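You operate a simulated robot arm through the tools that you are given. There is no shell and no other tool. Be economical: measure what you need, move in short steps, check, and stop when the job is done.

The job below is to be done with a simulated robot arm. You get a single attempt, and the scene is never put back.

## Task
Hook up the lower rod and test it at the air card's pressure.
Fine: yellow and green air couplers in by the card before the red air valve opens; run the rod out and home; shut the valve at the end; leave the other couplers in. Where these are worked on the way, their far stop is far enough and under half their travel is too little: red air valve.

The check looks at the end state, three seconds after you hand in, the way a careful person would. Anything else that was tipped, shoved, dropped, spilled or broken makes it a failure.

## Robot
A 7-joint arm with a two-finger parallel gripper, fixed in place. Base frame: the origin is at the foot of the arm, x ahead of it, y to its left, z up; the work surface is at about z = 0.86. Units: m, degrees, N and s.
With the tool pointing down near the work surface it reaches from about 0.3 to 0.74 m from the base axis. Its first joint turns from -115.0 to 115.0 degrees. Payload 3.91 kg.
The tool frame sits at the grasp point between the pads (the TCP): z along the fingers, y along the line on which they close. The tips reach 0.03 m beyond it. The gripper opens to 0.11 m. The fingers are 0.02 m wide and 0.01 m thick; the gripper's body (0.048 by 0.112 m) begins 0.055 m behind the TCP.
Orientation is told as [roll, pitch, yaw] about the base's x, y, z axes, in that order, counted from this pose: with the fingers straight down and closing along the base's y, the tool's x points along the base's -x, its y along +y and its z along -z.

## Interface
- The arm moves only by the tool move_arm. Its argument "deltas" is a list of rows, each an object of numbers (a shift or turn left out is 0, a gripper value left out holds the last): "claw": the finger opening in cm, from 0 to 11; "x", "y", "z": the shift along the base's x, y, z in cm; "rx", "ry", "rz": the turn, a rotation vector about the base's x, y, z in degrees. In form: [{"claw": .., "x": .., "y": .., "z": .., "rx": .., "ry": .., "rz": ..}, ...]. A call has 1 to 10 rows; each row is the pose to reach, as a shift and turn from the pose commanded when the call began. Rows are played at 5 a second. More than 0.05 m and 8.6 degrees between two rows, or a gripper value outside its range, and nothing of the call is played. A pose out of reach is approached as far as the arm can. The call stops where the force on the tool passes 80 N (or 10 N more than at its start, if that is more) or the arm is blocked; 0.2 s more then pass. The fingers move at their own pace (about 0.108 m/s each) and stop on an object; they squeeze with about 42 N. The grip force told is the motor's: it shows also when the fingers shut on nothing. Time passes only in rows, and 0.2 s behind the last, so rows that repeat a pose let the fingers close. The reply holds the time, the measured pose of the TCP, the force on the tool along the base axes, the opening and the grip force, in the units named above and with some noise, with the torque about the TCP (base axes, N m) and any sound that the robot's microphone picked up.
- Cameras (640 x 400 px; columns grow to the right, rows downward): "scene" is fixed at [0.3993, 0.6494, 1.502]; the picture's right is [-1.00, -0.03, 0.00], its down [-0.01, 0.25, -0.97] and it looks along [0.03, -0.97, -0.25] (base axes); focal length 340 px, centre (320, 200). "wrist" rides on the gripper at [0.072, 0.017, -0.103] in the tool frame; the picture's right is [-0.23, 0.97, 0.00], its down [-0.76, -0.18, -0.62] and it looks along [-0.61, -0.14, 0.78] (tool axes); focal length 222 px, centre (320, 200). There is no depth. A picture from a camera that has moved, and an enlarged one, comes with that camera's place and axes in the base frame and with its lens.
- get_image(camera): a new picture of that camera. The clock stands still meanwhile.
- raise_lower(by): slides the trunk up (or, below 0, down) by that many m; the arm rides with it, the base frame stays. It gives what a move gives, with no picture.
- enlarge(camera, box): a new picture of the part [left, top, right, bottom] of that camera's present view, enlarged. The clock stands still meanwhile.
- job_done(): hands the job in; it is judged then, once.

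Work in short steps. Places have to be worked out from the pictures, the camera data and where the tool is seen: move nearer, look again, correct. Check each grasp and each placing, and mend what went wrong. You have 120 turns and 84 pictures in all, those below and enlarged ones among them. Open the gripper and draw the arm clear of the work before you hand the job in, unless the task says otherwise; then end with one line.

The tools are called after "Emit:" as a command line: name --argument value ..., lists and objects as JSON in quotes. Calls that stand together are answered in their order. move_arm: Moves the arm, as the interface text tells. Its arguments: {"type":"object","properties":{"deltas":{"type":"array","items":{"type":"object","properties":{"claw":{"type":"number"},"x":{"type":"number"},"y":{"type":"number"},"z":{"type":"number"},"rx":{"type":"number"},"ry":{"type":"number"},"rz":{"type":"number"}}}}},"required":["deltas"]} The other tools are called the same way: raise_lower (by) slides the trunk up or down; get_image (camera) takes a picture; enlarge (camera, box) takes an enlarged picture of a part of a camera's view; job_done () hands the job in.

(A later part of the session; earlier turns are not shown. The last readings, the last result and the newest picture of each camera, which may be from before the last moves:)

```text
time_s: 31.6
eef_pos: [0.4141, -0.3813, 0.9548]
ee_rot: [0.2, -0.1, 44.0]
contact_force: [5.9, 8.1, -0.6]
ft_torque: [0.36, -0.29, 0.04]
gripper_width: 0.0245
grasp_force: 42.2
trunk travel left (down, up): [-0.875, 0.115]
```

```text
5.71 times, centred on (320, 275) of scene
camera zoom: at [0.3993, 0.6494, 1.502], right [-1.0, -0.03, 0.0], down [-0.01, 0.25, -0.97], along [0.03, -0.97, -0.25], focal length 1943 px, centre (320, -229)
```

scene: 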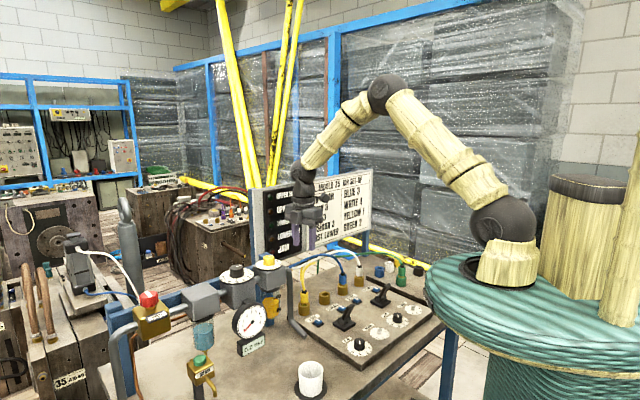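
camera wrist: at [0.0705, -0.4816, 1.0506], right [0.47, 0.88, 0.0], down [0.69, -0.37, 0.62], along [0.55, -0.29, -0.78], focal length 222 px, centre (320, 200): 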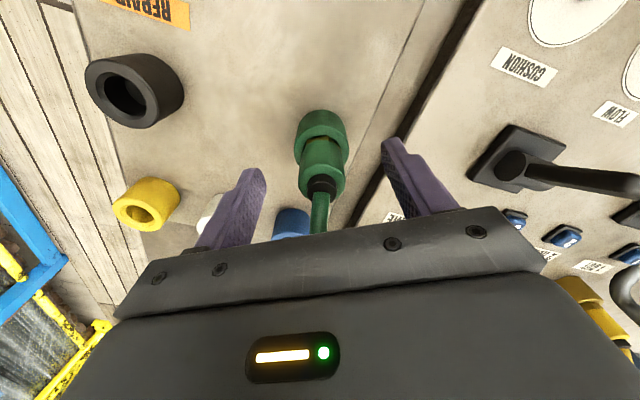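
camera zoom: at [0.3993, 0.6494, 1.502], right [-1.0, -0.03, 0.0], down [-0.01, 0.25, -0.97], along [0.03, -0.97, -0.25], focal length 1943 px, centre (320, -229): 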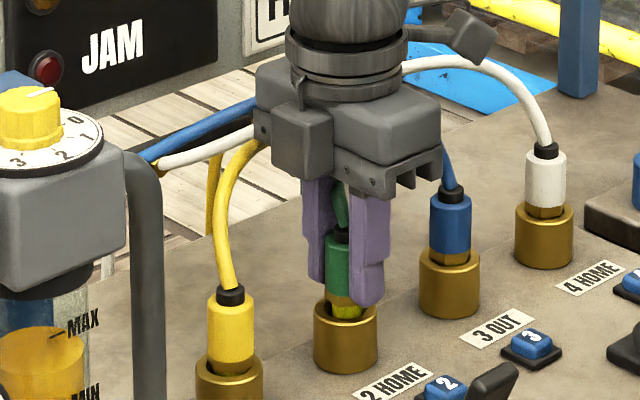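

Nearly in, with side load toward +x,+y; I give 1 mm that way and push down to latch.

Emit:
move_arm --deltas '[{"x": 0.08, "y": 0.12}, {"x": 0.08, "y": 0.12, "z": -0.3}, {"x": 0.08, "y": 0.12, "z": -0.6}, {"x": 0.08, "y": 0.12, "z": -0.9}, {"x": 0.08, "y": 0.12, "z": -1.1}]'

Emit:
move_arm --deltas '[{"z": 0.5}, {"z": 1.0}, {"z": 1.3}]'

Emit:
enlarge --camera "scene" --box '[285, 240, 355, 310]'

```text
time_s: 32.8
eef_pos: [0.4137, -0.3813, 0.9472]
ee_rot: [-0.3, 0.0, 43.9]
contact_force: [4.0, 3.2, 31.0]
ft_torque: [0.15, -0.22, 0.01]
gripper_width: 0.0246
grasp_force: 42.2
trunk travel left (down, up): [-0.875, 0.115]
```

```text
time_s: 33.6
eef_pos: [0.4137, -0.3815, 0.9539]
ee_rot: [0.5, 0.1, 44.0]
contact_force: [0.6, -2.5, -30.9]
ft_torque: [-0.15, -0.01, -0.01]
gripper_width: 0.0252
grasp_force: 41.7
trunk travel left (down, up): [-0.875, 0.115]
```

```text
5.71 times, centred on (320, 275) of scene
camera zoom: at [0.3993, 0.6494, 1.502], right [-1.0, -0.03, 0.0], down [-0.01, 0.25, -0.97], along [0.03, -0.97, -0.25], focal length 1943 px, centre (320, -229)
```

zoom: 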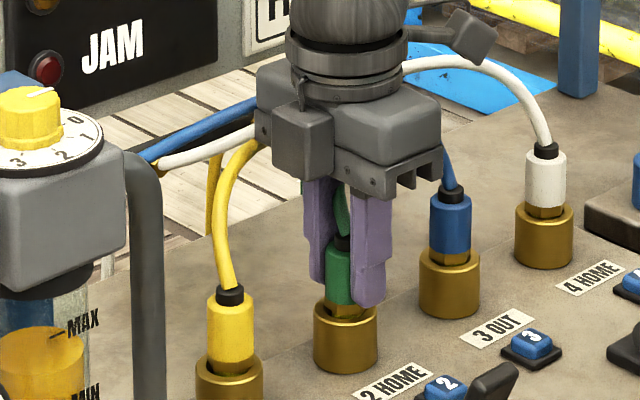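

Latched too. I release, rise, and move to look at the air-preparation row.

Emit:
move_arm --deltas '[{"z": -0.4}, {"z": -0.4, "claw": 5}, {"z": -0.4, "claw": 5}, {"z": -0.4, "claw": 5}, {"z": 3}, {"z": 7}, {"z": 11.5}, {"z": 16}, {"z": 20}]'

Emit:
move_arm --deltas '[{"x": 0, "y": 3, "z": 3, "rz": -5}, {"x": 1, "y": 6, "z": 6, "rz": -10}, {"x": 2, "y": 9, "z": 9, "rz": -15}, {"x": 3, "y": 12, "z": 12, "rz": -20}, {"x": 3, "y": 15, "z": 15, "rz": -25}, {"x": 4, "y": 18, "z": 17, "rz": -30}, {"x": 4, "y": 21, "z": 19, "rz": -35}, {"x": 4, "y": 24, "z": 20, "rz": -40}, {"x": 4, "y": 26, "z": 20, "rz": -44}]'

Emit:
get_image --camera "wrist"

Emit:
get_image --camera "scene"

```text
time_s: 35.6
eef_pos: [0.4148, -0.3807, 1.1634]
ee_rot: [0.0, 0.0, 44.0]
contact_force: [-0.3, 1.0, -0.6]
ft_torque: [0.0, -0.02, -0.02]
gripper_width: 0.0498
grasp_force: 0.1
trunk travel left (down, up): [-0.875, 0.115]
```

```text
time_s: 37.6
eef_pos: [0.4526, -0.1185, 1.3594]
ee_rot: [0.0, 0.0, -0.2]
contact_force: [-0.5, -0.5, -0.3]
ft_torque: [-0.01, -0.02, -0.02]
gripper_width: 0.0501
grasp_force: 0.0
trunk travel left (down, up): [-0.875, 0.115]
```

```text
39 pictures are left
camera wrist: at [0.3814, -0.1028, 1.4615], right [0.23, 0.97, 0.0], down [0.76, -0.18, 0.62], along [0.61, -0.14, -0.78], focal length 222 px, centre (320, 200)
```

wrist: 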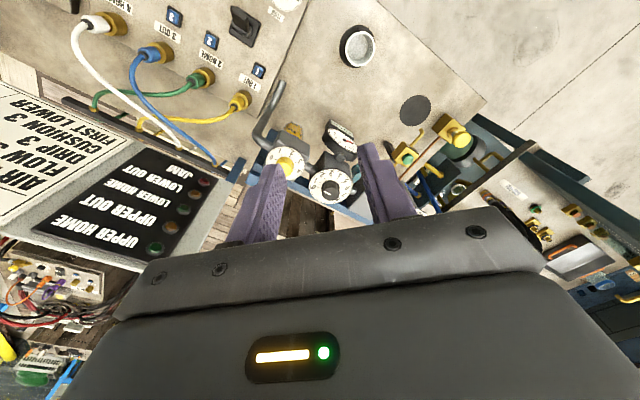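

```text
38 pictures are left
```

scene: 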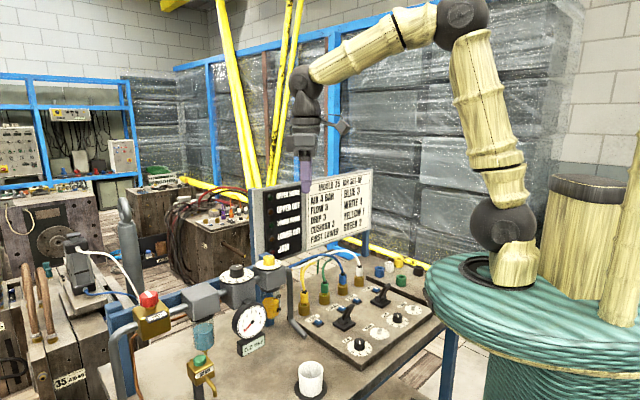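

I zoom on the regulator dial and valve in both views.

Emit:
enlarge --camera "scene" --box '[205, 245, 295, 305]'

Emit:
enlarge --camera "wrist" --box '[250, 100, 370, 215]'

Emit:
enlarge --camera "scene" --box '[110, 270, 210, 360]'

```text
6.67 times, centred on (250, 275) of scene
camera zoom: at [0.3993, 0.6494, 1.502], right [-1.0, -0.03, 0.0], down [-0.01, 0.25, -0.97], along [0.03, -0.97, -0.25], focal length 2267 px, centre (787, -300)
```

zoom: 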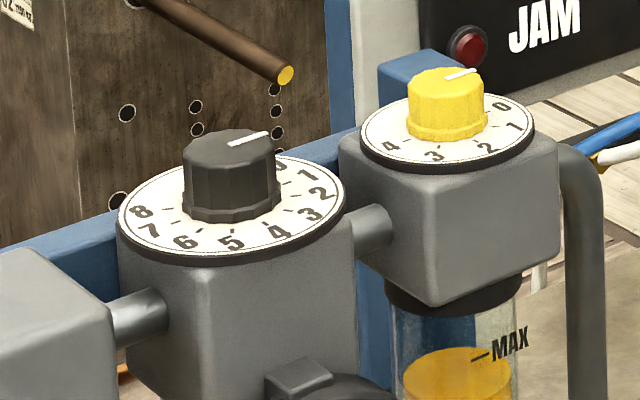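

```text
3.48 times, centred on (310, 158) of wrist
camera zoom: at [0.3814, -0.1028, 1.4615], right [0.23, 0.97, 0.0], down [0.76, -0.18, 0.62], along [0.61, -0.14, -0.78], focal length 773 px, centre (355, 348)
```

zoom: 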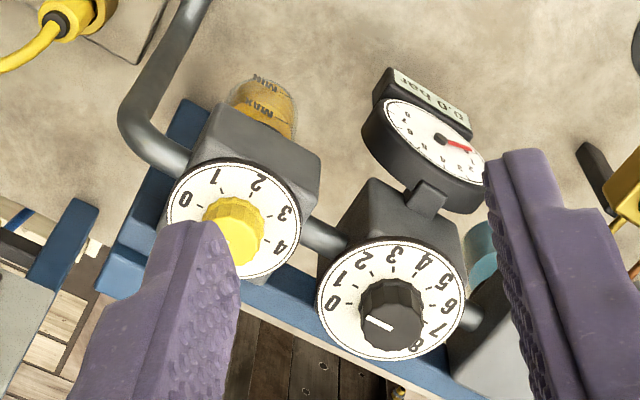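

```text
4.44 times, centred on (160, 315) of scene
camera zoom: at [0.3993, 0.6494, 1.502], right [-1.0, -0.03, 0.0], down [-0.01, 0.25, -0.97], along [0.03, -0.97, -0.25], focal length 1511 px, centre (1031, -311)
```

zoom: 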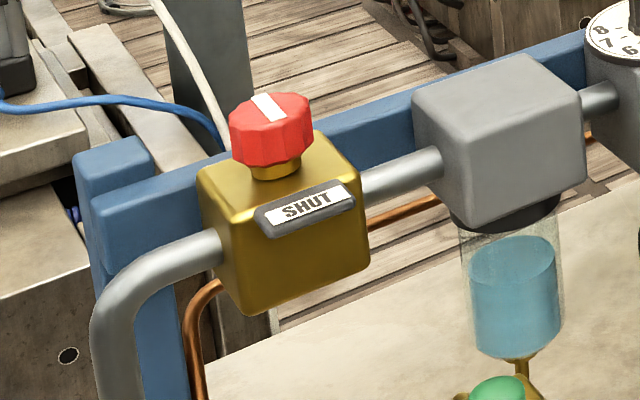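

The regulator dial sits at (0.637,-0.140), face z≈1.097, knob top 1.121, and its pointer reads about 1 (one bar ≈ 31°, clockwise up). I move above it, pre-turned to yaw 46 so there is room to turn clockwise about 93°.

Emit:
move_arm --deltas '[{"x": 2.6, "y": -0.3, "z": -1.5, "rz": 6.6, "claw": 7}, {"x": 5.2, "y": -0.6, "z": -3, "rz": 13.2}, {"x": 7.9, "y": -0.9, "z": -5, "rz": 19.8}, {"x": 10.5, "y": -1.2, "z": -7, "rz": 26.4}, {"x": 13.1, "y": -1.5, "z": -9, "rz": 33}, {"x": 15.8, "y": -1.8, "z": -11, "rz": 39.6}, {"x": 18.5, "y": -2.1, "z": -13.5, "rz": 46}, {"x": 18.5, "y": -2.1, "z": -16, "rz": 46}]'

Emit:
get_image --camera "wrist"

Emit:
enlarge --camera "scene" --box '[190, 220, 300, 320]'

```text
time_s: 39.4
eef_pos: [0.6398, -0.1417, 1.1982]
ee_rot: [-0.1, 0.0, 46.0]
contact_force: [0.4, -0.1, 0.1]
ft_torque: [0.02, -0.04, -0.01]
gripper_width: 0.0701
grasp_force: 0.0
trunk travel left (down, up): [-0.875, 0.115]
```

```text
34 pictures are left
camera wrist: at [0.5775, -0.1823, 1.3], right [-0.54, 0.84, 0.0], down [0.66, 0.43, 0.62], along [0.52, 0.34, -0.78], focal length 222 px, centre (320, 200)
```

wrist: 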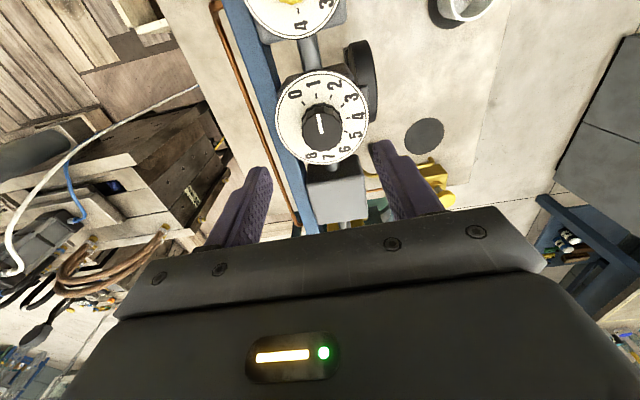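

```text
4.00 times, centred on (245, 270) of scene
camera zoom: at [0.3993, 0.6494, 1.502], right [-1.0, -0.03, 0.0], down [-0.01, 0.25, -0.97], along [0.03, -0.97, -0.25], focal length 1360 px, centre (620, -80)
```

zoom: 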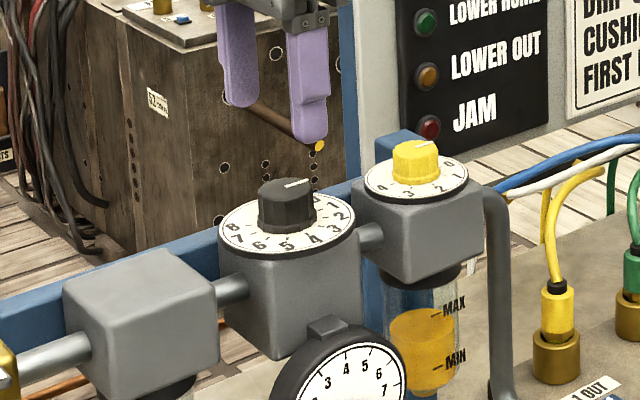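

The knob from here reads about (0.634,-0.143), pointer at 1. I shift slightly, lower to z≈1.131 and close on the knob.

Emit:
move_arm --deltas '[{"x": -0.55, "y": -0.15, "z": -2.5}, {"x": -0.55, "y": -0.15, "z": -5}, {"x": -0.55, "y": -0.15, "z": -6.6}, {"x": -0.55, "y": -0.15, "z": -6.6}]'

Emit:
enlarge --camera "wrist" --box '[230, 80, 410, 210]'

Emit:
enlarge --camera "scene" --box '[190, 220, 300, 320]'

```text
time_s: 40.4
eef_pos: [0.6349, -0.1435, 1.1309]
ee_rot: [-0.1, 0.0, 46.1]
contact_force: [-0.5, -0.6, 0.1]
ft_torque: [0.0, 0.0, 0.0]
gripper_width: 0.07
grasp_force: 0.0
trunk travel left (down, up): [-0.875, 0.115]
```

```text
3.08 times, centred on (320, 145) of wrist
camera zoom: at [0.5725, -0.1844, 1.2336], right [-0.54, 0.84, 0.0], down [0.66, 0.42, 0.62], along [0.52, 0.34, -0.78], focal length 684 px, centre (320, 369)
```

zoom: 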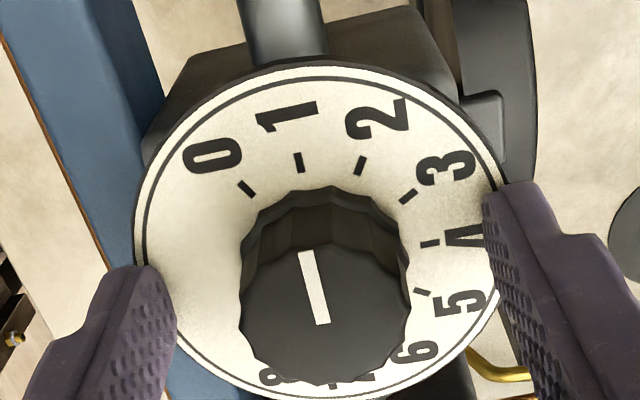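

```text
4.00 times, centred on (245, 270) of scene
camera zoom: at [0.3993, 0.6494, 1.502], right [-1.0, -0.03, 0.0], down [-0.01, 0.25, -0.97], along [0.03, -0.97, -0.25], focal length 1360 px, centre (620, -80)
```

zoom: 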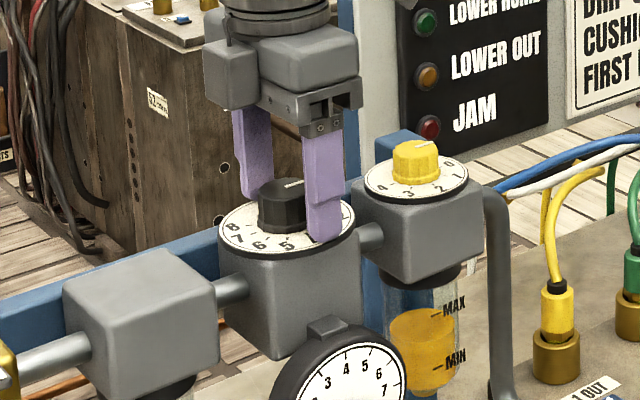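

Well centred. I close on the knob.

Emit:
move_arm --deltas '[{"claw": 0}, {"claw": 0}, {"claw": 0}]'

Emit:
move_arm --deltas '[{"rz": -5}, {"rz": -13}, {"rz": -21}, {"rz": -29}, {"rz": -37}, {"rz": -45}]'

Emit:
enlarge --camera "wrist" --box '[230, 80, 410, 210]'

```text
time_s: 41.2
eef_pos: [0.634, -0.1425, 1.1309]
ee_rot: [0.0, 0.0, 46.0]
contact_force: [-1.6, 0.4, -2.2]
ft_torque: [0.12, 0.07, 0.03]
gripper_width: 0.0362
grasp_force: 44.6
trunk travel left (down, up): [-0.875, 0.115]
```

```text
time_s: 42.6
eef_pos: [0.6343, -0.1425, 1.1314]
ee_rot: [0.0, 0.2, 0.8]
contact_force: [-10.4, 10.3, -12.5]
ft_torque: [0.25, -0.4, 0.04]
gripper_width: 0.0362
grasp_force: 45.0
trunk travel left (down, up): [-0.875, 0.115]
```

```text
3.08 times, centred on (320, 145) of wrist
camera zoom: at [0.5617, -0.1262, 1.2339], right [0.21, 0.98, 0.0], down [0.77, -0.17, 0.62], along [0.61, -0.13, -0.78], focal length 684 px, centre (320, 369)
```

zoom: 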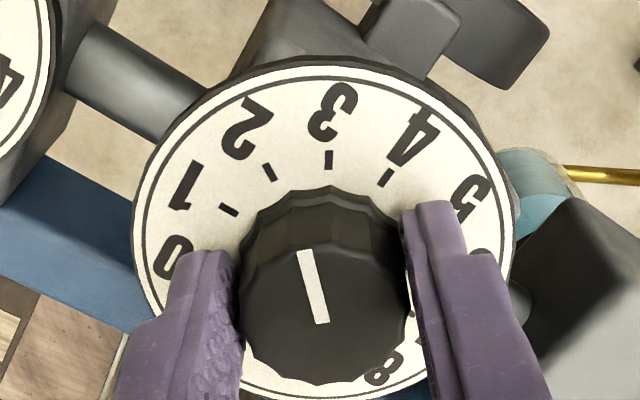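

It turns with the gripper and reads about 2.5. I turn on about 51° more for 4.

Emit:
move_arm --deltas '[{"rz": -8}, {"rz": -16}, {"rz": -24}, {"rz": -32}, {"rz": -40}, {"rz": -47}, {"rz": -51}]'

Emit:
enlarge --camera "wrist" --box '[230, 80, 410, 210]'

```text
time_s: 44.2
eef_pos: [0.6347, -0.1393, 1.1317]
ee_rot: [-0.1, 0.1, -49.9]
contact_force: [-4.3, 19.8, -11.5]
ft_torque: [0.9, 0.25, 0.02]
gripper_width: 0.0359
grasp_force: 45.3
trunk travel left (down, up): [-0.875, 0.115]
```

```text
3.08 times, centred on (320, 145) of wrist
camera zoom: at [0.6017, -0.0733, 1.2339], right [0.89, 0.45, 0.0], down [0.35, -0.7, 0.62], along [0.28, -0.56, -0.78], focal length 684 px, centre (320, 369)
```

zoom: 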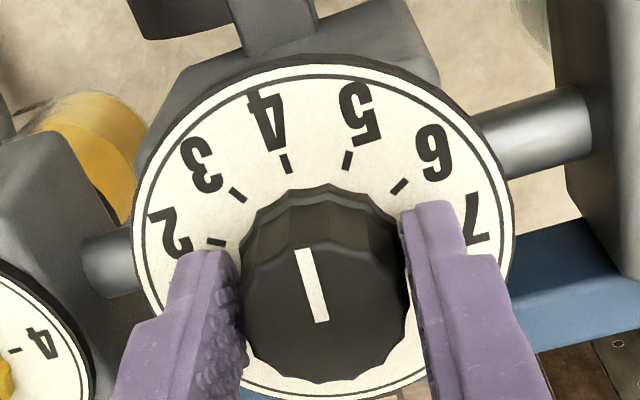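

The pointer is slightly past 4 (about 4.2). I turn back 8°, then check closely.

Emit:
move_arm --deltas '[{"rz": 4}, {"rz": 8}, {"rz": 8}]'

Emit:
enlarge --camera "wrist" --box '[260, 90, 380, 190]'

```text
time_s: 45.0
eef_pos: [0.6344, -0.1399, 1.1319]
ee_rot: [-0.1, -0.1, -41.8]
contact_force: [-1.9, 19.8, -7.7]
ft_torque: [1.01, 0.46, 0.06]
gripper_width: 0.0361
grasp_force: 45.1
trunk travel left (down, up): [-0.875, 0.115]
```

```text
4.00 times, centred on (320, 140) of wrist
camera zoom: at [0.5924, -0.0789, 1.2339], right [0.82, 0.57, 0.0], down [0.45, -0.64, 0.62], along [0.36, -0.51, -0.78], focal length 888 px, centre (320, 440)
```

zoom: 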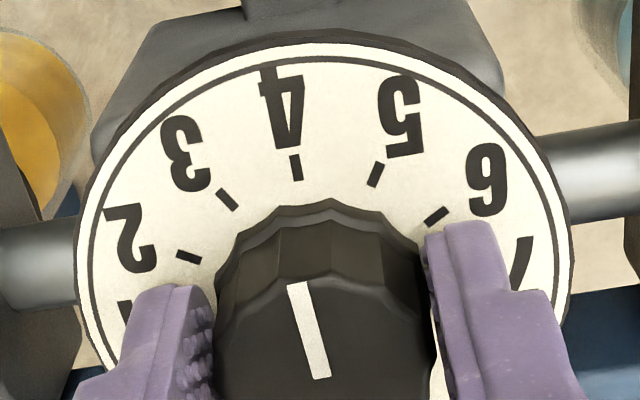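

Pointer now lines up with 4. I release, rise, and move toward the red valve, estimated at (0.784,0.01,1.115), to look at it.

Emit:
move_arm --deltas '[{"claw": 7}, {"claw": 7}, {"claw": 7}, {"z": 3}, {"z": 7}, {"z": 11, "rz": 7}, {"z": 14, "rz": 14}, {"z": 16, "y": 3, "rz": 21}, {"z": 16, "y": 7, "rz": 28}]'

Emit:
get_image --camera "wrist"

```text
time_s: 47.0
eef_pos: [0.6349, -0.072, 1.2909]
ee_rot: [-0.1, -0.1, -13.9]
contact_force: [0.3, 0.1, 0.0]
ft_torque: [-0.03, 0.01, -0.01]
gripper_width: 0.0697
grasp_force: 0.1
trunk travel left (down, up): [-0.875, 0.115]
```

```text
27 pictures are left
camera wrist: at [0.5686, -0.0385, 1.3933], right [0.45, 0.89, 0.0], down [0.7, -0.35, 0.62], along [0.55, -0.28, -0.78], focal length 222 px, centre (320, 200)
```

wrist: 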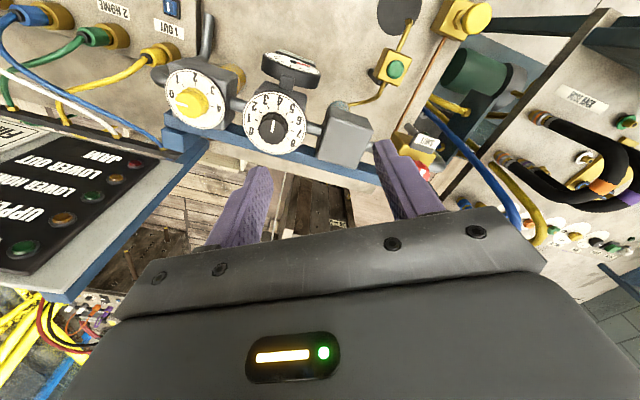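

The valve knob triangulates to (0.779,0.0185,1.117). I move nearer to view it and test reach.

Emit:
move_arm --deltas '[{"x": 2, "y": 3, "z": -2, "rz": 5}, {"x": 4, "y": 6, "z": -4, "rz": 10}, {"x": 6.5, "y": 9, "z": -6, "rz": 14}, {"x": 9, "y": 9, "z": -6, "rz": 14}]'

Emit:
enlarge --camera "wrist" --box '[230, 40, 410, 200]'

```text
time_s: 48.0
eef_pos: [0.7229, 0.0174, 1.2332]
ee_rot: [0.0, 0.1, -0.1]
contact_force: [0.4, -0.5, 0.3]
ft_torque: [0.03, -0.02, -0.01]
gripper_width: 0.0702
grasp_force: 0.0
trunk travel left (down, up): [-0.875, 0.115]
```

```text
2.50 times, centred on (320, 120) of wrist
camera zoom: at [0.6516, 0.034, 1.3358], right [0.23, 0.97, 0.0], down [0.76, -0.18, 0.62], along [0.61, -0.14, -0.78], focal length 555 px, centre (320, 400)
```

zoom: 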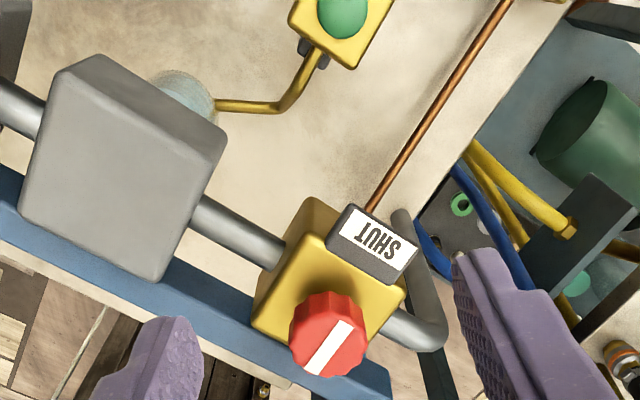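

Knob top centre is (0.785,0.007,1.126), line across the pipe (shut). I move above it and check the reach.

Emit:
move_arm --deltas '[{"x": 2, "y": -0.3, "z": -1, "claw": 6.5}, {"x": 4, "y": -0.7, "z": -2.5}, {"x": 6.2, "y": -1.0, "z": -5}, {"x": 6.2, "y": -1.0, "z": -5}]'

Emit:
enlarge --camera "wrist" --box '[230, 80, 410, 210]'

```text
time_s: 49.0
eef_pos: [0.7564, 0.0015, 1.1827]
ee_rot: [0.0, 0.1, 0.0]
contact_force: [-0.4, 0.5, -0.2]
ft_torque: [-0.02, 0.03, 0.01]
gripper_width: 0.0648
grasp_force: 0.1
out of reach, approached as far as the arm can: row 2, 3, 4
trunk travel left (down, up): [-0.875, 0.115]
```

```text
3.08 times, centred on (320, 145) of wrist
camera zoom: at [0.6848, 0.0181, 1.2844], right [0.23, 0.97, 0.0], down [0.76, -0.18, 0.62], along [0.61, -0.14, -0.78], focal length 684 px, centre (320, 369)
```

zoom: 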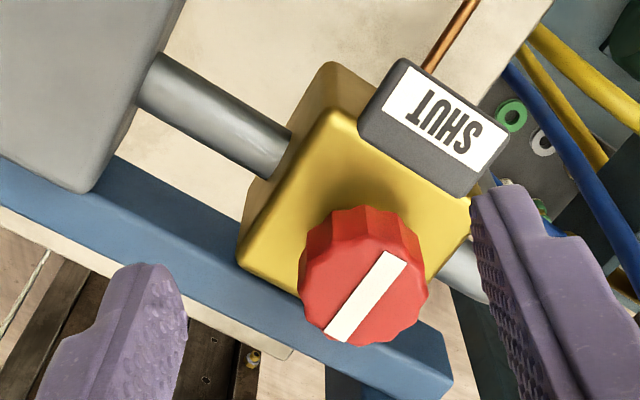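

Vertical reach stops at 0.756, 3 cm short. Raising the trunk should bring the shoulder level with the wrist, so I raise it fully and retry.

Emit:
raise_lower --by 0.112

Emit:
move_arm --deltas '[{"x": 1, "y": 0.3, "z": -4}, {"x": 2, "y": 0.5, "z": -8}, {"x": 3, "y": 0.5, "z": -11}, {"x": 3, "y": 0.5, "z": -11}]'

```text
time_s: 50.4
eef_pos: [0.7577, 0.0014, 1.2945]
ee_rot: [0.1, 0.0, 0.0]
contact_force: [0.1, 0.5, 0.1]
ft_torque: [0.0, 0.02, 0.01]
gripper_width: 0.0649
grasp_force: 0.1
trunk travel left (down, up): [-0.987, 0.003]
```

```text
time_s: 51.4
eef_pos: [0.7634, 0.0054, 1.1862]
ee_rot: [0.0, 0.0, 0.1]
contact_force: [0.5, -0.2, -0.2]
ft_torque: [-0.02, 0.0, -0.01]
gripper_width: 0.0649
grasp_force: 0.0
out of reach, approached as far as the arm can: row 1, 2, 3, 4
trunk travel left (down, up): [-0.987, 0.003]
```

Still 2 cm short, so I lean the tool 9° outward, which should give enough reach.

Emit:
move_arm --deltas '[{"ry": -4.5}, {"ry": -9}, {"ry": -9, "z": -1}]'

Emit:
enlarge --camera "wrist" --box '[230, 80, 410, 210]'

```text
time_s: 52.2
eef_pos: [0.7934, 0.0073, 1.1739]
ee_rot: [0.0, -8.8, -0.1]
contact_force: [-0.3, -0.4, -1.0]
ft_torque: [-0.03, -0.03, 0.01]
gripper_width: 0.0652
grasp_force: 0.2
out of reach, approached as far as the arm can: row 1, 2, 3
trunk travel left (down, up): [-0.987, 0.003]
```

```text
3.08 times, centred on (320, 145) of wrist
camera zoom: at [0.7062, 0.024, 1.2652], right [0.22, 0.97, 0.04], down [0.66, -0.18, 0.73], along [0.72, -0.14, -0.68], focal length 684 px, centre (320, 369)
```

zoom: 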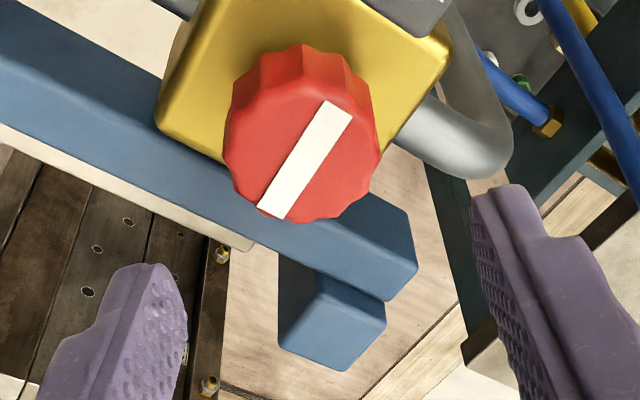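

Knob confirmed at (0.785,0.007). I pull back about 1 cm in x and lower to z≈1.133.

Emit:
move_arm --deltas '[{"x": -1.1}, {"x": -1.1, "z": -2}, {"x": -1.1, "z": -3.5}, {"x": -1.1, "z": -3.5}]'

Emit:
enlarge --camera "wrist" --box '[230, 80, 410, 210]'

```text
time_s: 53.2
eef_pos: [0.7914, 0.0055, 1.1409]
ee_rot: [-0.1, -9.0, 0.0]
contact_force: [-0.5, -0.4, -0.2]
ft_torque: [-0.01, -0.01, 0.0]
gripper_width: 0.0651
grasp_force: 0.0
out of reach, approached as far as the arm can: row 1, 2, 3, 4
trunk travel left (down, up): [-0.987, 0.003]
```

```text
3.08 times, centred on (320, 145) of wrist
camera zoom: at [0.7039, 0.022, 1.2311], right [0.22, 0.97, 0.04], down [0.66, -0.18, 0.73], along [0.72, -0.14, -0.68], focal length 684 px, centre (320, 369)
```

zoom: 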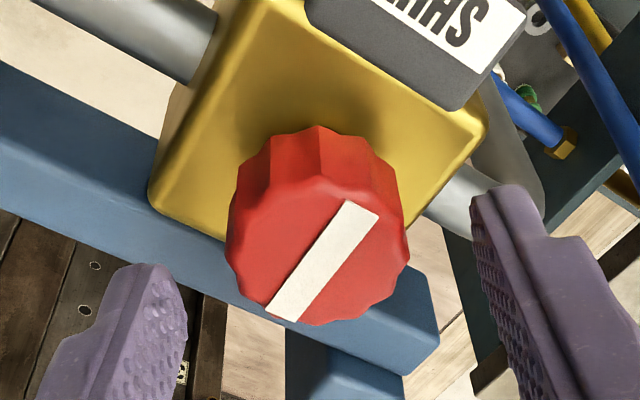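

Commands beyond reach are held unclipped; I pull x back further and lower to the grasp height.

Emit:
move_arm --deltas '[{"x": -0.8, "y": 0.1}, {"x": -1.4, "y": 0.1, "z": -0.4}, {"x": -1.4, "y": 0.1, "z": -0.8}]'

```text
time_s: 54.0
eef_pos: [0.7897, 0.0077, 1.1298]
ee_rot: [0.0, -8.9, -0.1]
contact_force: [0.4, -0.2, 0.3]
ft_torque: [-0.01, -0.03, 0.0]
gripper_width: 0.065
grasp_force: 0.0
out of reach, approached as far as the arm can: row 1, 2, 3
trunk travel left (down, up): [-0.987, 0.003]
```

Still clipped by reach; another cm back, small z up.

Emit:
move_arm --deltas '[{"x": -0.6}, {"x": -1.0, "z": 0.2}, {"x": -1.0, "z": 0.2}]'

Emit:
enlarge --camera "scene" --box '[110, 250, 210, 340]'

```text
time_s: 54.8
eef_pos: [0.7905, 0.0063, 1.1317]
ee_rot: [0.0, -8.9, 0.0]
contact_force: [-1.3, -0.3, 0.1]
ft_torque: [0.0, 0.02, 0.03]
gripper_width: 0.065
grasp_force: 0.1
out of reach, approached as far as the arm can: row 1, 2, 3
trunk travel left (down, up): [-0.987, 0.003]
```

```text
4.44 times, centred on (160, 295) of scene
camera zoom: at [0.3993, 0.6494, 1.502], right [-1.0, -0.03, 0.0], down [-0.01, 0.25, -0.97], along [0.03, -0.97, -0.25], focal length 1511 px, centre (1031, -222)
```

zoom: 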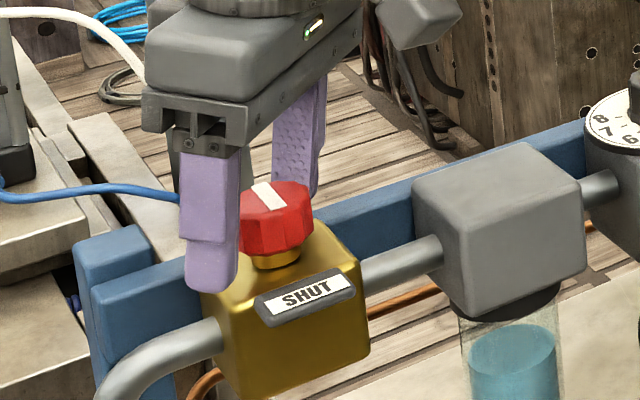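

Geometry says the tips are about 8 mm too far in x. I keep pulling back until the arm responds.

Emit:
move_arm --deltas '[{"x": -0.5}, {"x": -1.0}, {"x": -1.0}]'

```text
time_s: 55.6
eef_pos: [0.7895, 0.0075, 1.1326]
ee_rot: [0.0, -8.9, -0.1]
contact_force: [-0.6, -1.1, -0.2]
ft_torque: [-0.02, 0.0, 0.01]
gripper_width: 0.065
grasp_force: 0.2
out of reach, approached as far as the arm can: row 1, 2, 3
trunk travel left (down, up): [-0.987, 0.003]
```

No response still; I step back further, the fingers straddle the knob freely in x.

Emit:
move_arm --deltas '[{"x": -0.5}, {"x": -1.0}, {"x": -1.0}]'

```text
time_s: 56.4
eef_pos: [0.7916, 0.0091, 1.1313]
ee_rot: [0.0, -8.9, 0.0]
contact_force: [0.5, -0.1, 0.0]
ft_torque: [-0.02, 0.02, 0.03]
gripper_width: 0.0651
grasp_force: 0.1
out of reach, approached as far as the arm can: row 1, 2, 3
trunk travel left (down, up): [-0.987, 0.003]
```

The IK seems stuck at a stretched pose. I rise 4 cm while pulling back to see if it frees.

Emit:
move_arm --deltas '[{"z": 2}, {"x": -1, "z": 4}, {"x": -2, "z": 4}, {"x": -3, "z": 4}]'

```text
time_s: 57.4
eef_pos: [0.794, 0.007, 1.1701]
ee_rot: [0.0, -9.0, 0.0]
contact_force: [-0.3, 0.9, -0.3]
ft_torque: [-0.01, 0.01, -0.01]
gripper_width: 0.065
grasp_force: 0.0
out of reach, approached as far as the arm can: row 2, 3, 4
trunk travel left (down, up): [-0.987, 0.003]
```

Rows that only raise z succeed, those pulling in x fail: the elbow is straight (singular). Leaning a bit more lets the wrist come back and the elbow bend, so I try that.

Emit:
move_arm --deltas '[{"ry": -3}, {"ry": -6}, {"x": -1, "ry": -6}, {"x": -2, "ry": -6}]'

```text
time_s: 58.4
eef_pos: [0.8133, 0.0088, 1.1713]
ee_rot: [0.0, -14.9, 0.0]
contact_force: [-0.6, -0.7, -0.1]
ft_torque: [0.01, 0.03, 0.03]
gripper_width: 0.0651
grasp_force: 0.1
out of reach, approached as far as the arm can: row 1, 2, 3, 4
trunk travel left (down, up): [-0.987, 0.003]
```

The arm stays fully stretched. I lift clear and retract strongly with the lean undone, to get the elbow bent again.

Emit:
move_arm --deltas '[{"z": 3, "x": -2, "ry": 4}, {"z": 5, "x": -5, "ry": 8}, {"z": 6, "x": -8, "ry": 12}, {"z": 7, "x": -11, "ry": 15}, {"z": 7, "x": -14, "ry": 15}]'

```text
time_s: 59.6
eef_pos: [0.76, 0.0083, 1.2407]
ee_rot: [0.0, 0.1, 0.0]
contact_force: [-0.2, 0.4, -0.5]
ft_torque: [0.04, -0.01, 0.04]
gripper_width: 0.0651
grasp_force: 0.0
out of reach, approached as far as the arm can: row 1, 2, 3, 4, 5
trunk travel left (down, up): [-0.987, 0.003]
```

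Still stretched to the boundary. I try a larger retract with sideways motion.

Emit:
move_arm --deltas '[{"x": -4, "z": 2}, {"x": -8, "z": 4}, {"x": -12, "z": 6}, {"x": -16, "z": 8}, {"x": -20, "z": 10}, {"x": -24, "z": 10}, {"x": -28, "z": 10}]'

Emit:
get_image --camera "scene"

```text
time_s: 61.2
eef_pos: [0.7316, 0.0142, 1.398]
ee_rot: [0.0, 0.0, -0.1]
contact_force: [0.1, 0.1, 0.6]
ft_torque: [0.01, -0.02, 0.0]
gripper_width: 0.0651
grasp_force: 0.2
out of reach, approached as far as the arm can: row 1, 2, 3, 4, 5, 6, 7
trunk travel left (down, up): [-0.987, 0.003]
```

```text
21 pictures are left
```

scene: 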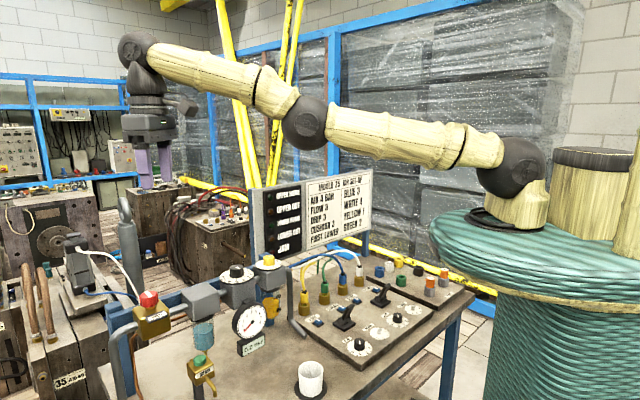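

The elbow has flipped just past straight onto its limit. I stretch out fully again and then swing upward to flip it back.

Emit:
move_arm --deltas '[{"x": 5}, {"x": 10}, {"x": 10, "z": -5}, {"x": 10, "z": -10}, {"x": 10, "z": -5}, {"x": 10, "z": 0}, {"x": 8, "z": 5}, {"x": 4, "z": 10}, {"x": 0, "z": 12}, {"x": -4, "z": 12}]'

Emit:
move_arm --deltas '[{"x": -5}, {"x": -9}]'

```text
refused: row 7 steps farther than a row can; nothing moved
```

```text
time_s: 61.8
eef_pos: [0.7182, 0.0211, 1.4343]
ee_rot: [-0.1, 0.2, 0.0]
contact_force: [0.4, 0.1, 0.5]
ft_torque: [-0.01, 0.02, 0.02]
gripper_width: 0.0651
grasp_force: 0.0
out of reach, approached as far as the arm can: row 1, 2
trunk travel left (down, up): [-0.987, 0.003]
```

First call was refused (row too long). I redo the stretch with shorter rows.

Emit:
move_arm --deltas '[{"x": 4.5}, {"x": 9}, {"x": 12, "z": -3}, {"x": 12, "z": -7}, {"x": 12, "z": -3}, {"x": 12, "z": 1}, {"x": 9, "z": 4}, {"x": 6, "z": 7}, {"x": 2, "z": 9}, {"x": -2, "z": 10}]'

Emit:
get_image --camera "scene"

```text
time_s: 64.0
eef_pos: [0.6893, 0.0159, 1.5147]
ee_rot: [0.0, 0.1, -0.1]
contact_force: [-0.3, 0.7, -0.6]
ft_torque: [0.03, 0.03, 0.01]
gripper_width: 0.0651
grasp_force: 0.1
out of reach, approached as far as the arm can: row 1, 2, 3, 4, 5, 6, 7, 8, 9, 10
trunk travel left (down, up): [-0.987, 0.003]
```

```text
20 pictures are left
```

scene: 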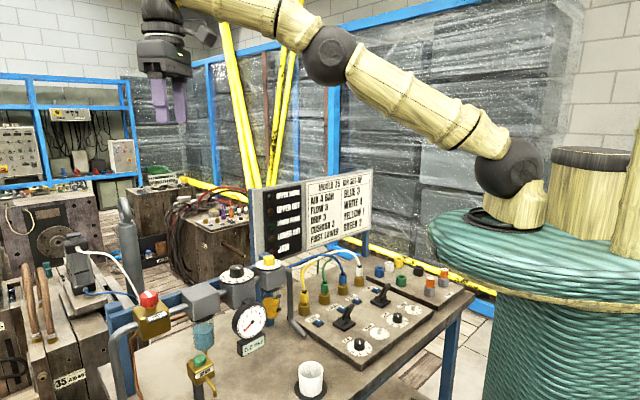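

The elbow now looks bent upward. I retract at this height.

Emit:
move_arm --deltas '[{"x": -4}, {"x": -8}, {"x": -10, "z": -3}, {"x": -10, "z": -7}]'

```text
time_s: 65.0
eef_pos: [0.5897, 0.0151, 1.4413]
ee_rot: [0.0, 0.0, -0.1]
contact_force: [0.2, 0.7, -0.4]
ft_torque: [0.04, 0.04, 0.02]
gripper_width: 0.0651
grasp_force: 0.1
trunk travel left (down, up): [-0.987, 0.003]
```

Freed. I lower the trunk 5 cm (best reach for this height) and approach the valve with a 12° lean, staying inside reach.

Emit:
raise_lower --by -0.05

Emit:
move_arm --deltas '[{"x": 2, "z": -2, "ry": -4}, {"x": 4, "z": -4, "ry": -8}, {"x": 6.5, "z": -7, "ry": -12}, {"x": 9, "z": -10, "ry": -12}, {"x": 12, "z": -13, "ry": -12}, {"x": 15, "z": -16, "ry": -12}, {"x": 17.5, "y": -0.4, "z": -19, "ry": -12}, {"x": 19.2, "y": -0.8, "z": -21, "ry": -12}]'

Emit:
enlarge --camera "wrist" --box '[230, 80, 410, 210]'

```text
time_s: 66.0
eef_pos: [0.5885, 0.0156, 1.3932]
ee_rot: [0.1, 0.0, 0.0]
contact_force: [-0.3, 0.1, -0.8]
ft_torque: [0.0, 0.03, 0.0]
gripper_width: 0.0648
grasp_force: 0.1
trunk travel left (down, up): [-0.937, 0.053]
```

```text
time_s: 67.8
eef_pos: [0.7799, 0.0072, 1.1799]
ee_rot: [0.0, -11.9, 0.0]
contact_force: [0.2, 0.1, -0.1]
ft_torque: [0.0, 0.03, 0.02]
gripper_width: 0.065
grasp_force: 0.2
trunk travel left (down, up): [-0.937, 0.053]
```

```text
3.08 times, centred on (320, 145) of wrist
camera zoom: at [0.689, 0.0236, 1.2648], right [0.22, 0.97, 0.05], down [0.62, -0.18, 0.77], along [0.76, -0.14, -0.64], focal length 684 px, centre (320, 369)
```

zoom: 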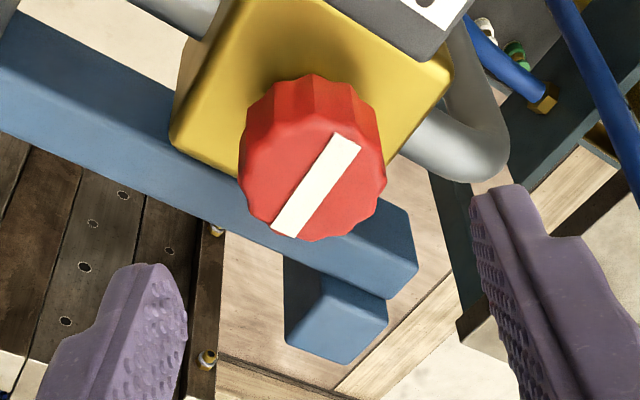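

Reach is good now. I lower onto the knob and close.

Emit:
move_arm --deltas '[{"x": 0.1, "z": -2}, {"x": 0.1, "z": -4}, {"x": 0.1, "z": -4.7}, {"x": 0.1, "z": -4.7}]'

Emit:
enlarge --camera "scene" --box '[110, 250, 210, 340]'

```text
time_s: 68.8
eef_pos: [0.7822, 0.0087, 1.1346]
ee_rot: [0.0, -12.0, 0.0]
contact_force: [0.2, -0.9, -0.2]
ft_torque: [-0.01, -0.02, 0.02]
gripper_width: 0.0652
grasp_force: 0.1
trunk travel left (down, up): [-0.937, 0.053]
```

```text
4.44 times, centred on (160, 295) of scene
camera zoom: at [0.3993, 0.6494, 1.502], right [-1.0, -0.03, 0.0], down [-0.01, 0.25, -0.97], along [0.03, -0.97, -0.25], focal length 1511 px, centre (1031, -222)
```

zoom: 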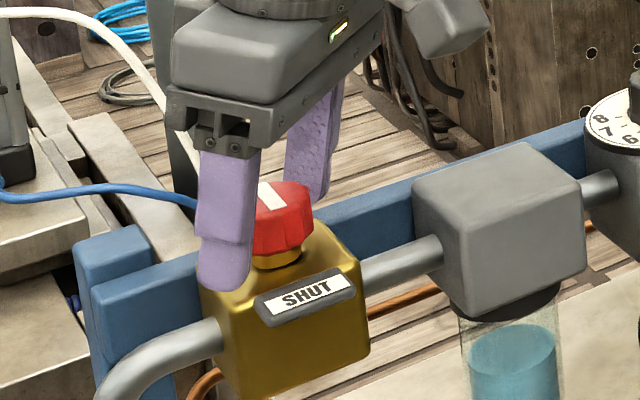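

Fingers straddle the knob. I close and try a first 16° counter-clockwise about the tool axis.

Emit:
move_arm --deltas '[{"claw": 0}, {"claw": 0}, {"claw": 0}]'

Emit:
move_arm --deltas '[{"rx": -0.8, "rz": 3.9}, {"rx": -1.66, "rz": 7.8}, {"rx": -3.3, "rz": 15.6}]'

Emit:
enlarge --camera "wrist" --box '[230, 80, 410, 210]'

```text
time_s: 69.5
eef_pos: [0.7816, 0.0055, 1.1325]
ee_rot: [-0.1, -11.9, 0.0]
contact_force: [-1.1, -3.0, 0.6]
ft_torque: [-0.19, 0.51, 0.0]
gripper_width: 0.0341
grasp_force: 45.1
trunk travel left (down, up): [-0.937, 0.053]
```

```text
time_s: 70.3
eef_pos: [0.7822, 0.0064, 1.1342]
ee_rot: [-3.3, -11.5, 16.2]
contact_force: [5.0, -3.0, -7.9]
ft_torque: [1.26, -0.83, 0.01]
gripper_width: 0.0347
grasp_force: 45.6
trunk travel left (down, up): [-0.937, 0.053]
```

```text
3.08 times, centred on (320, 145) of wrist
camera zoom: at [0.6887, 0.0034, 1.2189], right [-0.05, 1.0, -0.01], down [0.63, 0.04, 0.77], along [0.77, 0.03, -0.64], focal length 684 px, centre (320, 369)
```

zoom: 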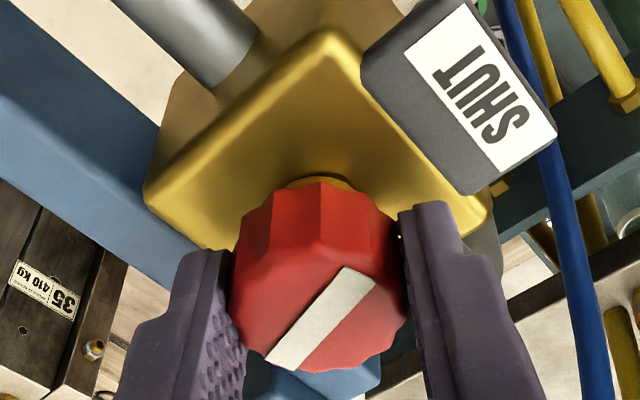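

The knob follows with little torque. I continue another 76° counter-clockwise to the stop.

Emit:
move_arm --deltas '[{"rx": -1.7, "rz": 7.8}, {"rx": -3.3, "rz": 15.6}, {"rx": -5, "rz": 23.5}, {"rx": -6.7, "rz": 31.3}, {"rx": -8.3, "rz": 39.1}, {"rx": -10, "rz": 46.9}, {"rx": -11.6, "rz": 54.8}, {"rx": -13.3, "rz": 62.6}, {"rx": -15, "rz": 70.4}, {"rx": -16.2, "rz": 76.3}]'

Emit:
enlarge --camera "scene" --box '[100, 230, 290, 370]'

```text
time_s: 72.5
eef_pos: [0.781, 0.008, 1.1349]
ee_rot: [-11.9, 0.9, 94.0]
contact_force: [2.7, 0.4, -2.6]
ft_torque: [-0.06, 0.44, -0.69]
gripper_width: 0.0367
grasp_force: 45.1
trunk travel left (down, up): [-0.937, 0.053]
```

```text
2.86 times, centred on (195, 300) of scene
camera zoom: at [0.3993, 0.6494, 1.502], right [-1.0, -0.03, 0.0], down [-0.01, 0.25, -0.97], along [0.03, -0.97, -0.25], focal length 972 px, centre (677, -86)
```

zoom: 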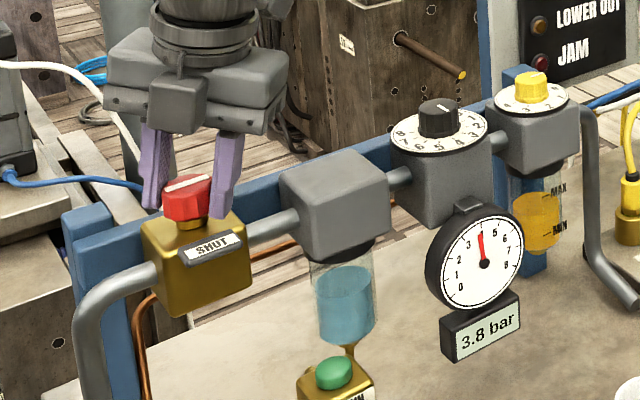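

The gauge climbed to 3.8 bar and there's stop torque. I push 6° further to be surely at the stop, then release and lift.

Emit:
move_arm --deltas '[{"rx": -1.2, "rz": 6}, {"rx": -1.2, "rz": 6}]'

Emit:
move_arm --deltas '[{"claw": 6.5}, {"claw": 6.5}, {"claw": 6.5}, {"z": 2.5}, {"z": 5}, {"z": 8}, {"x": -3, "z": 11}, {"x": -7, "z": 13}, {"x": -10, "z": 13}]'

Emit:
enlarge --camera "scene" --box '[100, 230, 290, 370]'

```text
time_s: 73.2
eef_pos: [0.7809, 0.008, 1.1359]
ee_rot: [-11.8, 1.9, 100.0]
contact_force: [4.3, -1.3, 0.8]
ft_torque: [0.06, 0.49, -0.43]
gripper_width: 0.0367
grasp_force: 45.7
trunk travel left (down, up): [-0.937, 0.053]
```

```text
time_s: 75.2
eef_pos: [0.6807, 0.006, 1.2652]
ee_rot: [-11.8, 2.0, 99.9]
contact_force: [0.3, -0.4, -0.3]
ft_torque: [0.01, 0.0, 0.0]
gripper_width: 0.0651
grasp_force: 0.1
trunk travel left (down, up): [-0.937, 0.053]
```

```text
2.86 times, centred on (195, 300) of scene
camera zoom: at [0.3993, 0.6494, 1.502], right [-1.0, -0.03, 0.0], down [-0.01, 0.25, -0.97], along [0.03, -0.97, -0.25], focal length 972 px, centre (677, -86)
```

zoom: 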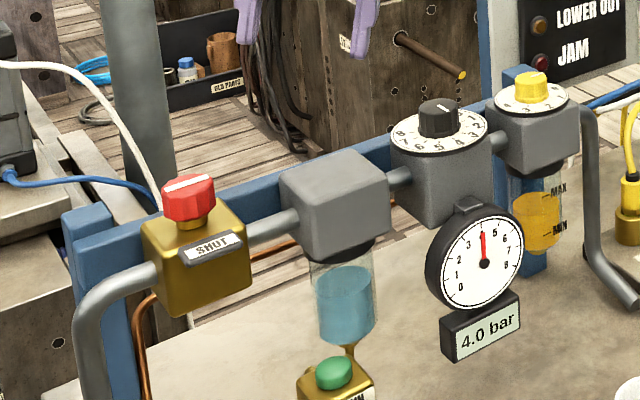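

Exactly 4.0 bar. Now I unwind the wrist while retracting, and check the lamps and levers.

Emit:
move_arm --deltas '[{"rx": 1.7, "rz": -8.2, "x": -3, "z": 1}, {"rx": 3.5, "rz": -16.4, "x": -6, "z": 2}, {"rx": 5.2, "rz": -24.6, "x": -9, "z": 2}, {"rx": 7, "rz": -32.8, "x": -12, "z": 2}, {"rx": 8.7, "rz": -41, "x": -15, "y": -2, "z": 2}, {"rx": 10.4, "rz": -49.2, "x": -18, "y": -5, "z": 2}, {"rx": 12.2, "rz": -57.4, "x": -21, "y": -8, "z": 2}, {"rx": 13.9, "rz": -65.6, "x": -24, "y": -11, "z": 2}, {"rx": 15.7, "rz": -73.8, "x": -27, "y": -14, "z": 2}, {"rx": 17.4, "rz": -82, "x": -30, "y": -17, "z": 2}]'

Emit:
enlarge --camera "scene" --box '[240, 170, 440, 370]'

```text
time_s: 77.3
eef_pos: [0.376, -0.1618, 1.2872]
ee_rot: [-3.5, -11.8, 16.3]
contact_force: [0.5, -0.6, -0.2]
ft_torque: [0.03, -0.01, 0.03]
gripper_width: 0.0648
grasp_force: 0.0
trunk travel left (down, up): [-0.937, 0.053]
```

```text
2.00 times, centred on (340, 270) of scene
camera zoom: at [0.3993, 0.6494, 1.502], right [-1.0, -0.03, 0.0], down [-0.01, 0.25, -0.97], along [0.03, -0.97, -0.25], focal length 680 px, centre (280, 60)
```

zoom: 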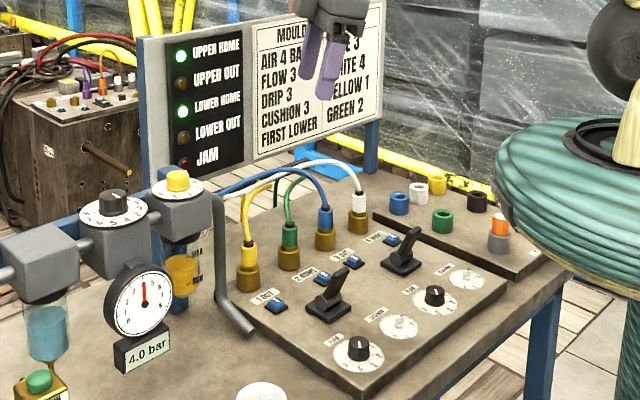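

Both HOME lamps are lit. I straighten the tool and move to view the lower lever, estimated base (0.355,-0.25), tip (0.341,-0.263,0.94).

Emit:
move_arm --deltas '[{"x": -2.5, "y": -4, "z": -4, "rx": 1.1, "ry": 4, "rz": -5.2, "claw": 0}, {"x": -5, "y": -8, "z": -8, "rx": 2.2, "ry": 8, "rz": -10.4}, {"x": -7.6, "y": -11, "z": -12, "rx": 3.3, "ry": 12, "rz": -15.6}, {"x": -7.6, "y": -13.8, "z": -16, "rx": 3.3, "ry": 12, "rz": -15.6}]'

Emit:
get_image --camera "wrist"

```text
refused: row 1 steps farther than a row can; nothing moved
```

```text
13 pictures are left
camera wrist: at [0.2823, -0.1659, 1.3723], right [-0.05, 1.0, -0.01], down [0.63, 0.04, 0.77], along [0.77, 0.03, -0.63], focal length 222 px, centre (320, 200)
```

wrist: 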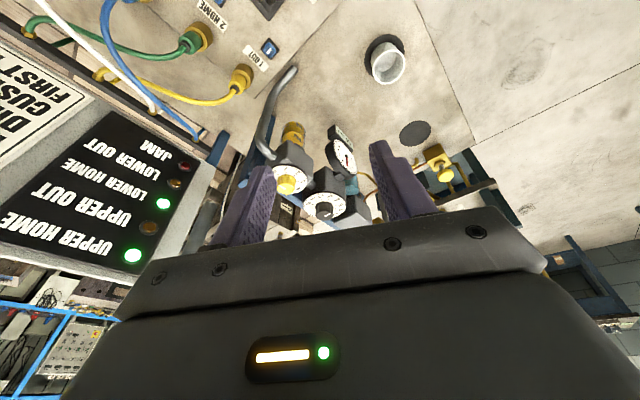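

The rows were too long; I repeat with shorter ones.

Emit:
move_arm --deltas '[{"x": -1.5, "y": -2.3, "z": -2.5, "rx": 0.6, "ry": 2, "rz": -2.6, "claw": 0}, {"x": -3, "y": -4.6, "z": -5, "rx": 1.1, "ry": 4, "rz": -5.2}, {"x": -4.5, "y": -6.9, "z": -7.5, "rx": 1.7, "ry": 6, "rz": -7.8}, {"x": -6, "y": -9.2, "z": -10, "rx": 2.2, "ry": 8, "rz": -10.4}, {"x": -7, "y": -11.5, "z": -12.5, "rx": 2.8, "ry": 10, "rz": -13}, {"x": -7.6, "y": -13.8, "z": -15.5, "rx": 3.3, "ry": 12, "rz": -15.6}]'

Emit:
get_image --camera "wrist"

```text
time_s: 78.8
eef_pos: [0.303, -0.3023, 1.1309]
ee_rot: [1.7, -0.2, 0.4]
contact_force: [0.0, 0.1, 0.0]
ft_torque: [0.0, 0.0, 0.02]
gripper_width: 0.0
grasp_force: 37.8
trunk travel left (down, up): [-0.937, 0.053]
```

```text
12 pictures are left
camera wrist: at [0.2316, -0.2888, 1.2338], right [0.22, 0.97, 0.03], down [0.76, -0.19, 0.62], along [0.61, -0.11, -0.78], focal length 222 px, centre (320, 200)
```

wrist: 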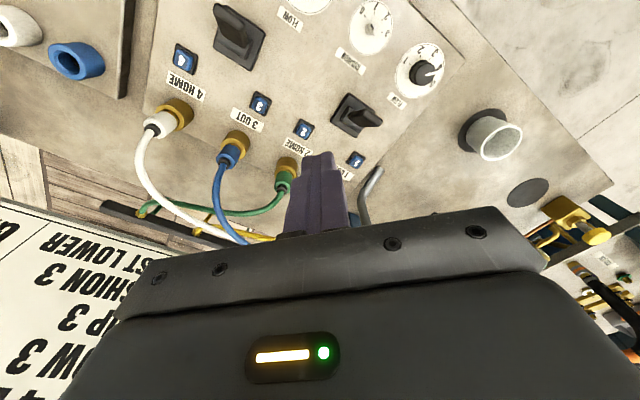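

I zoom in on the levers and flow dials to learn the lean direction.

Emit:
enlarge --camera "wrist" --box '[190, 0, 450, 180]'

Emit:
enlarge --camera "scene" --box '[300, 270, 400, 370]'

```text
2.22 times, centred on (320, 90) of wrist
camera zoom: at [0.2316, -0.2888, 1.2338], right [0.22, 0.97, 0.03], down [0.76, -0.19, 0.62], along [0.61, -0.11, -0.78], focal length 494 px, centre (320, 444)
```

zoom: 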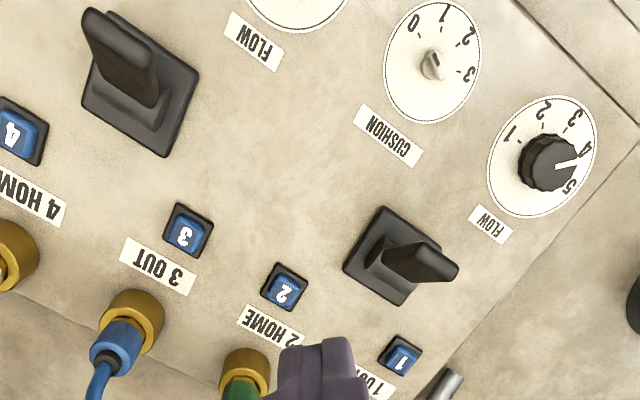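

```text
4.00 times, centred on (350, 320) of scene
camera zoom: at [0.3993, 0.6494, 1.502], right [-1.0, -0.03, 0.0], down [-0.01, 0.25, -0.97], along [0.03, -0.97, -0.25], focal length 1360 px, centre (200, -280)
```

zoom: 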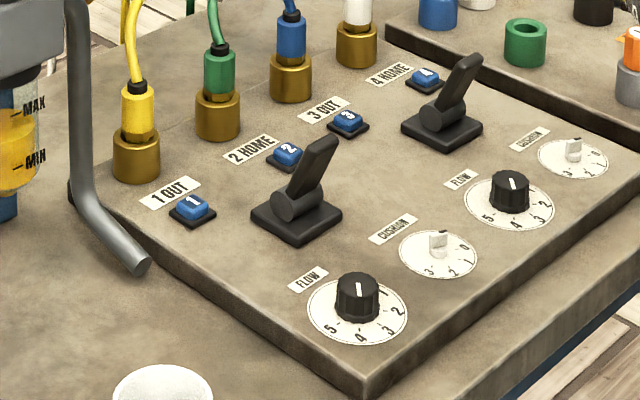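

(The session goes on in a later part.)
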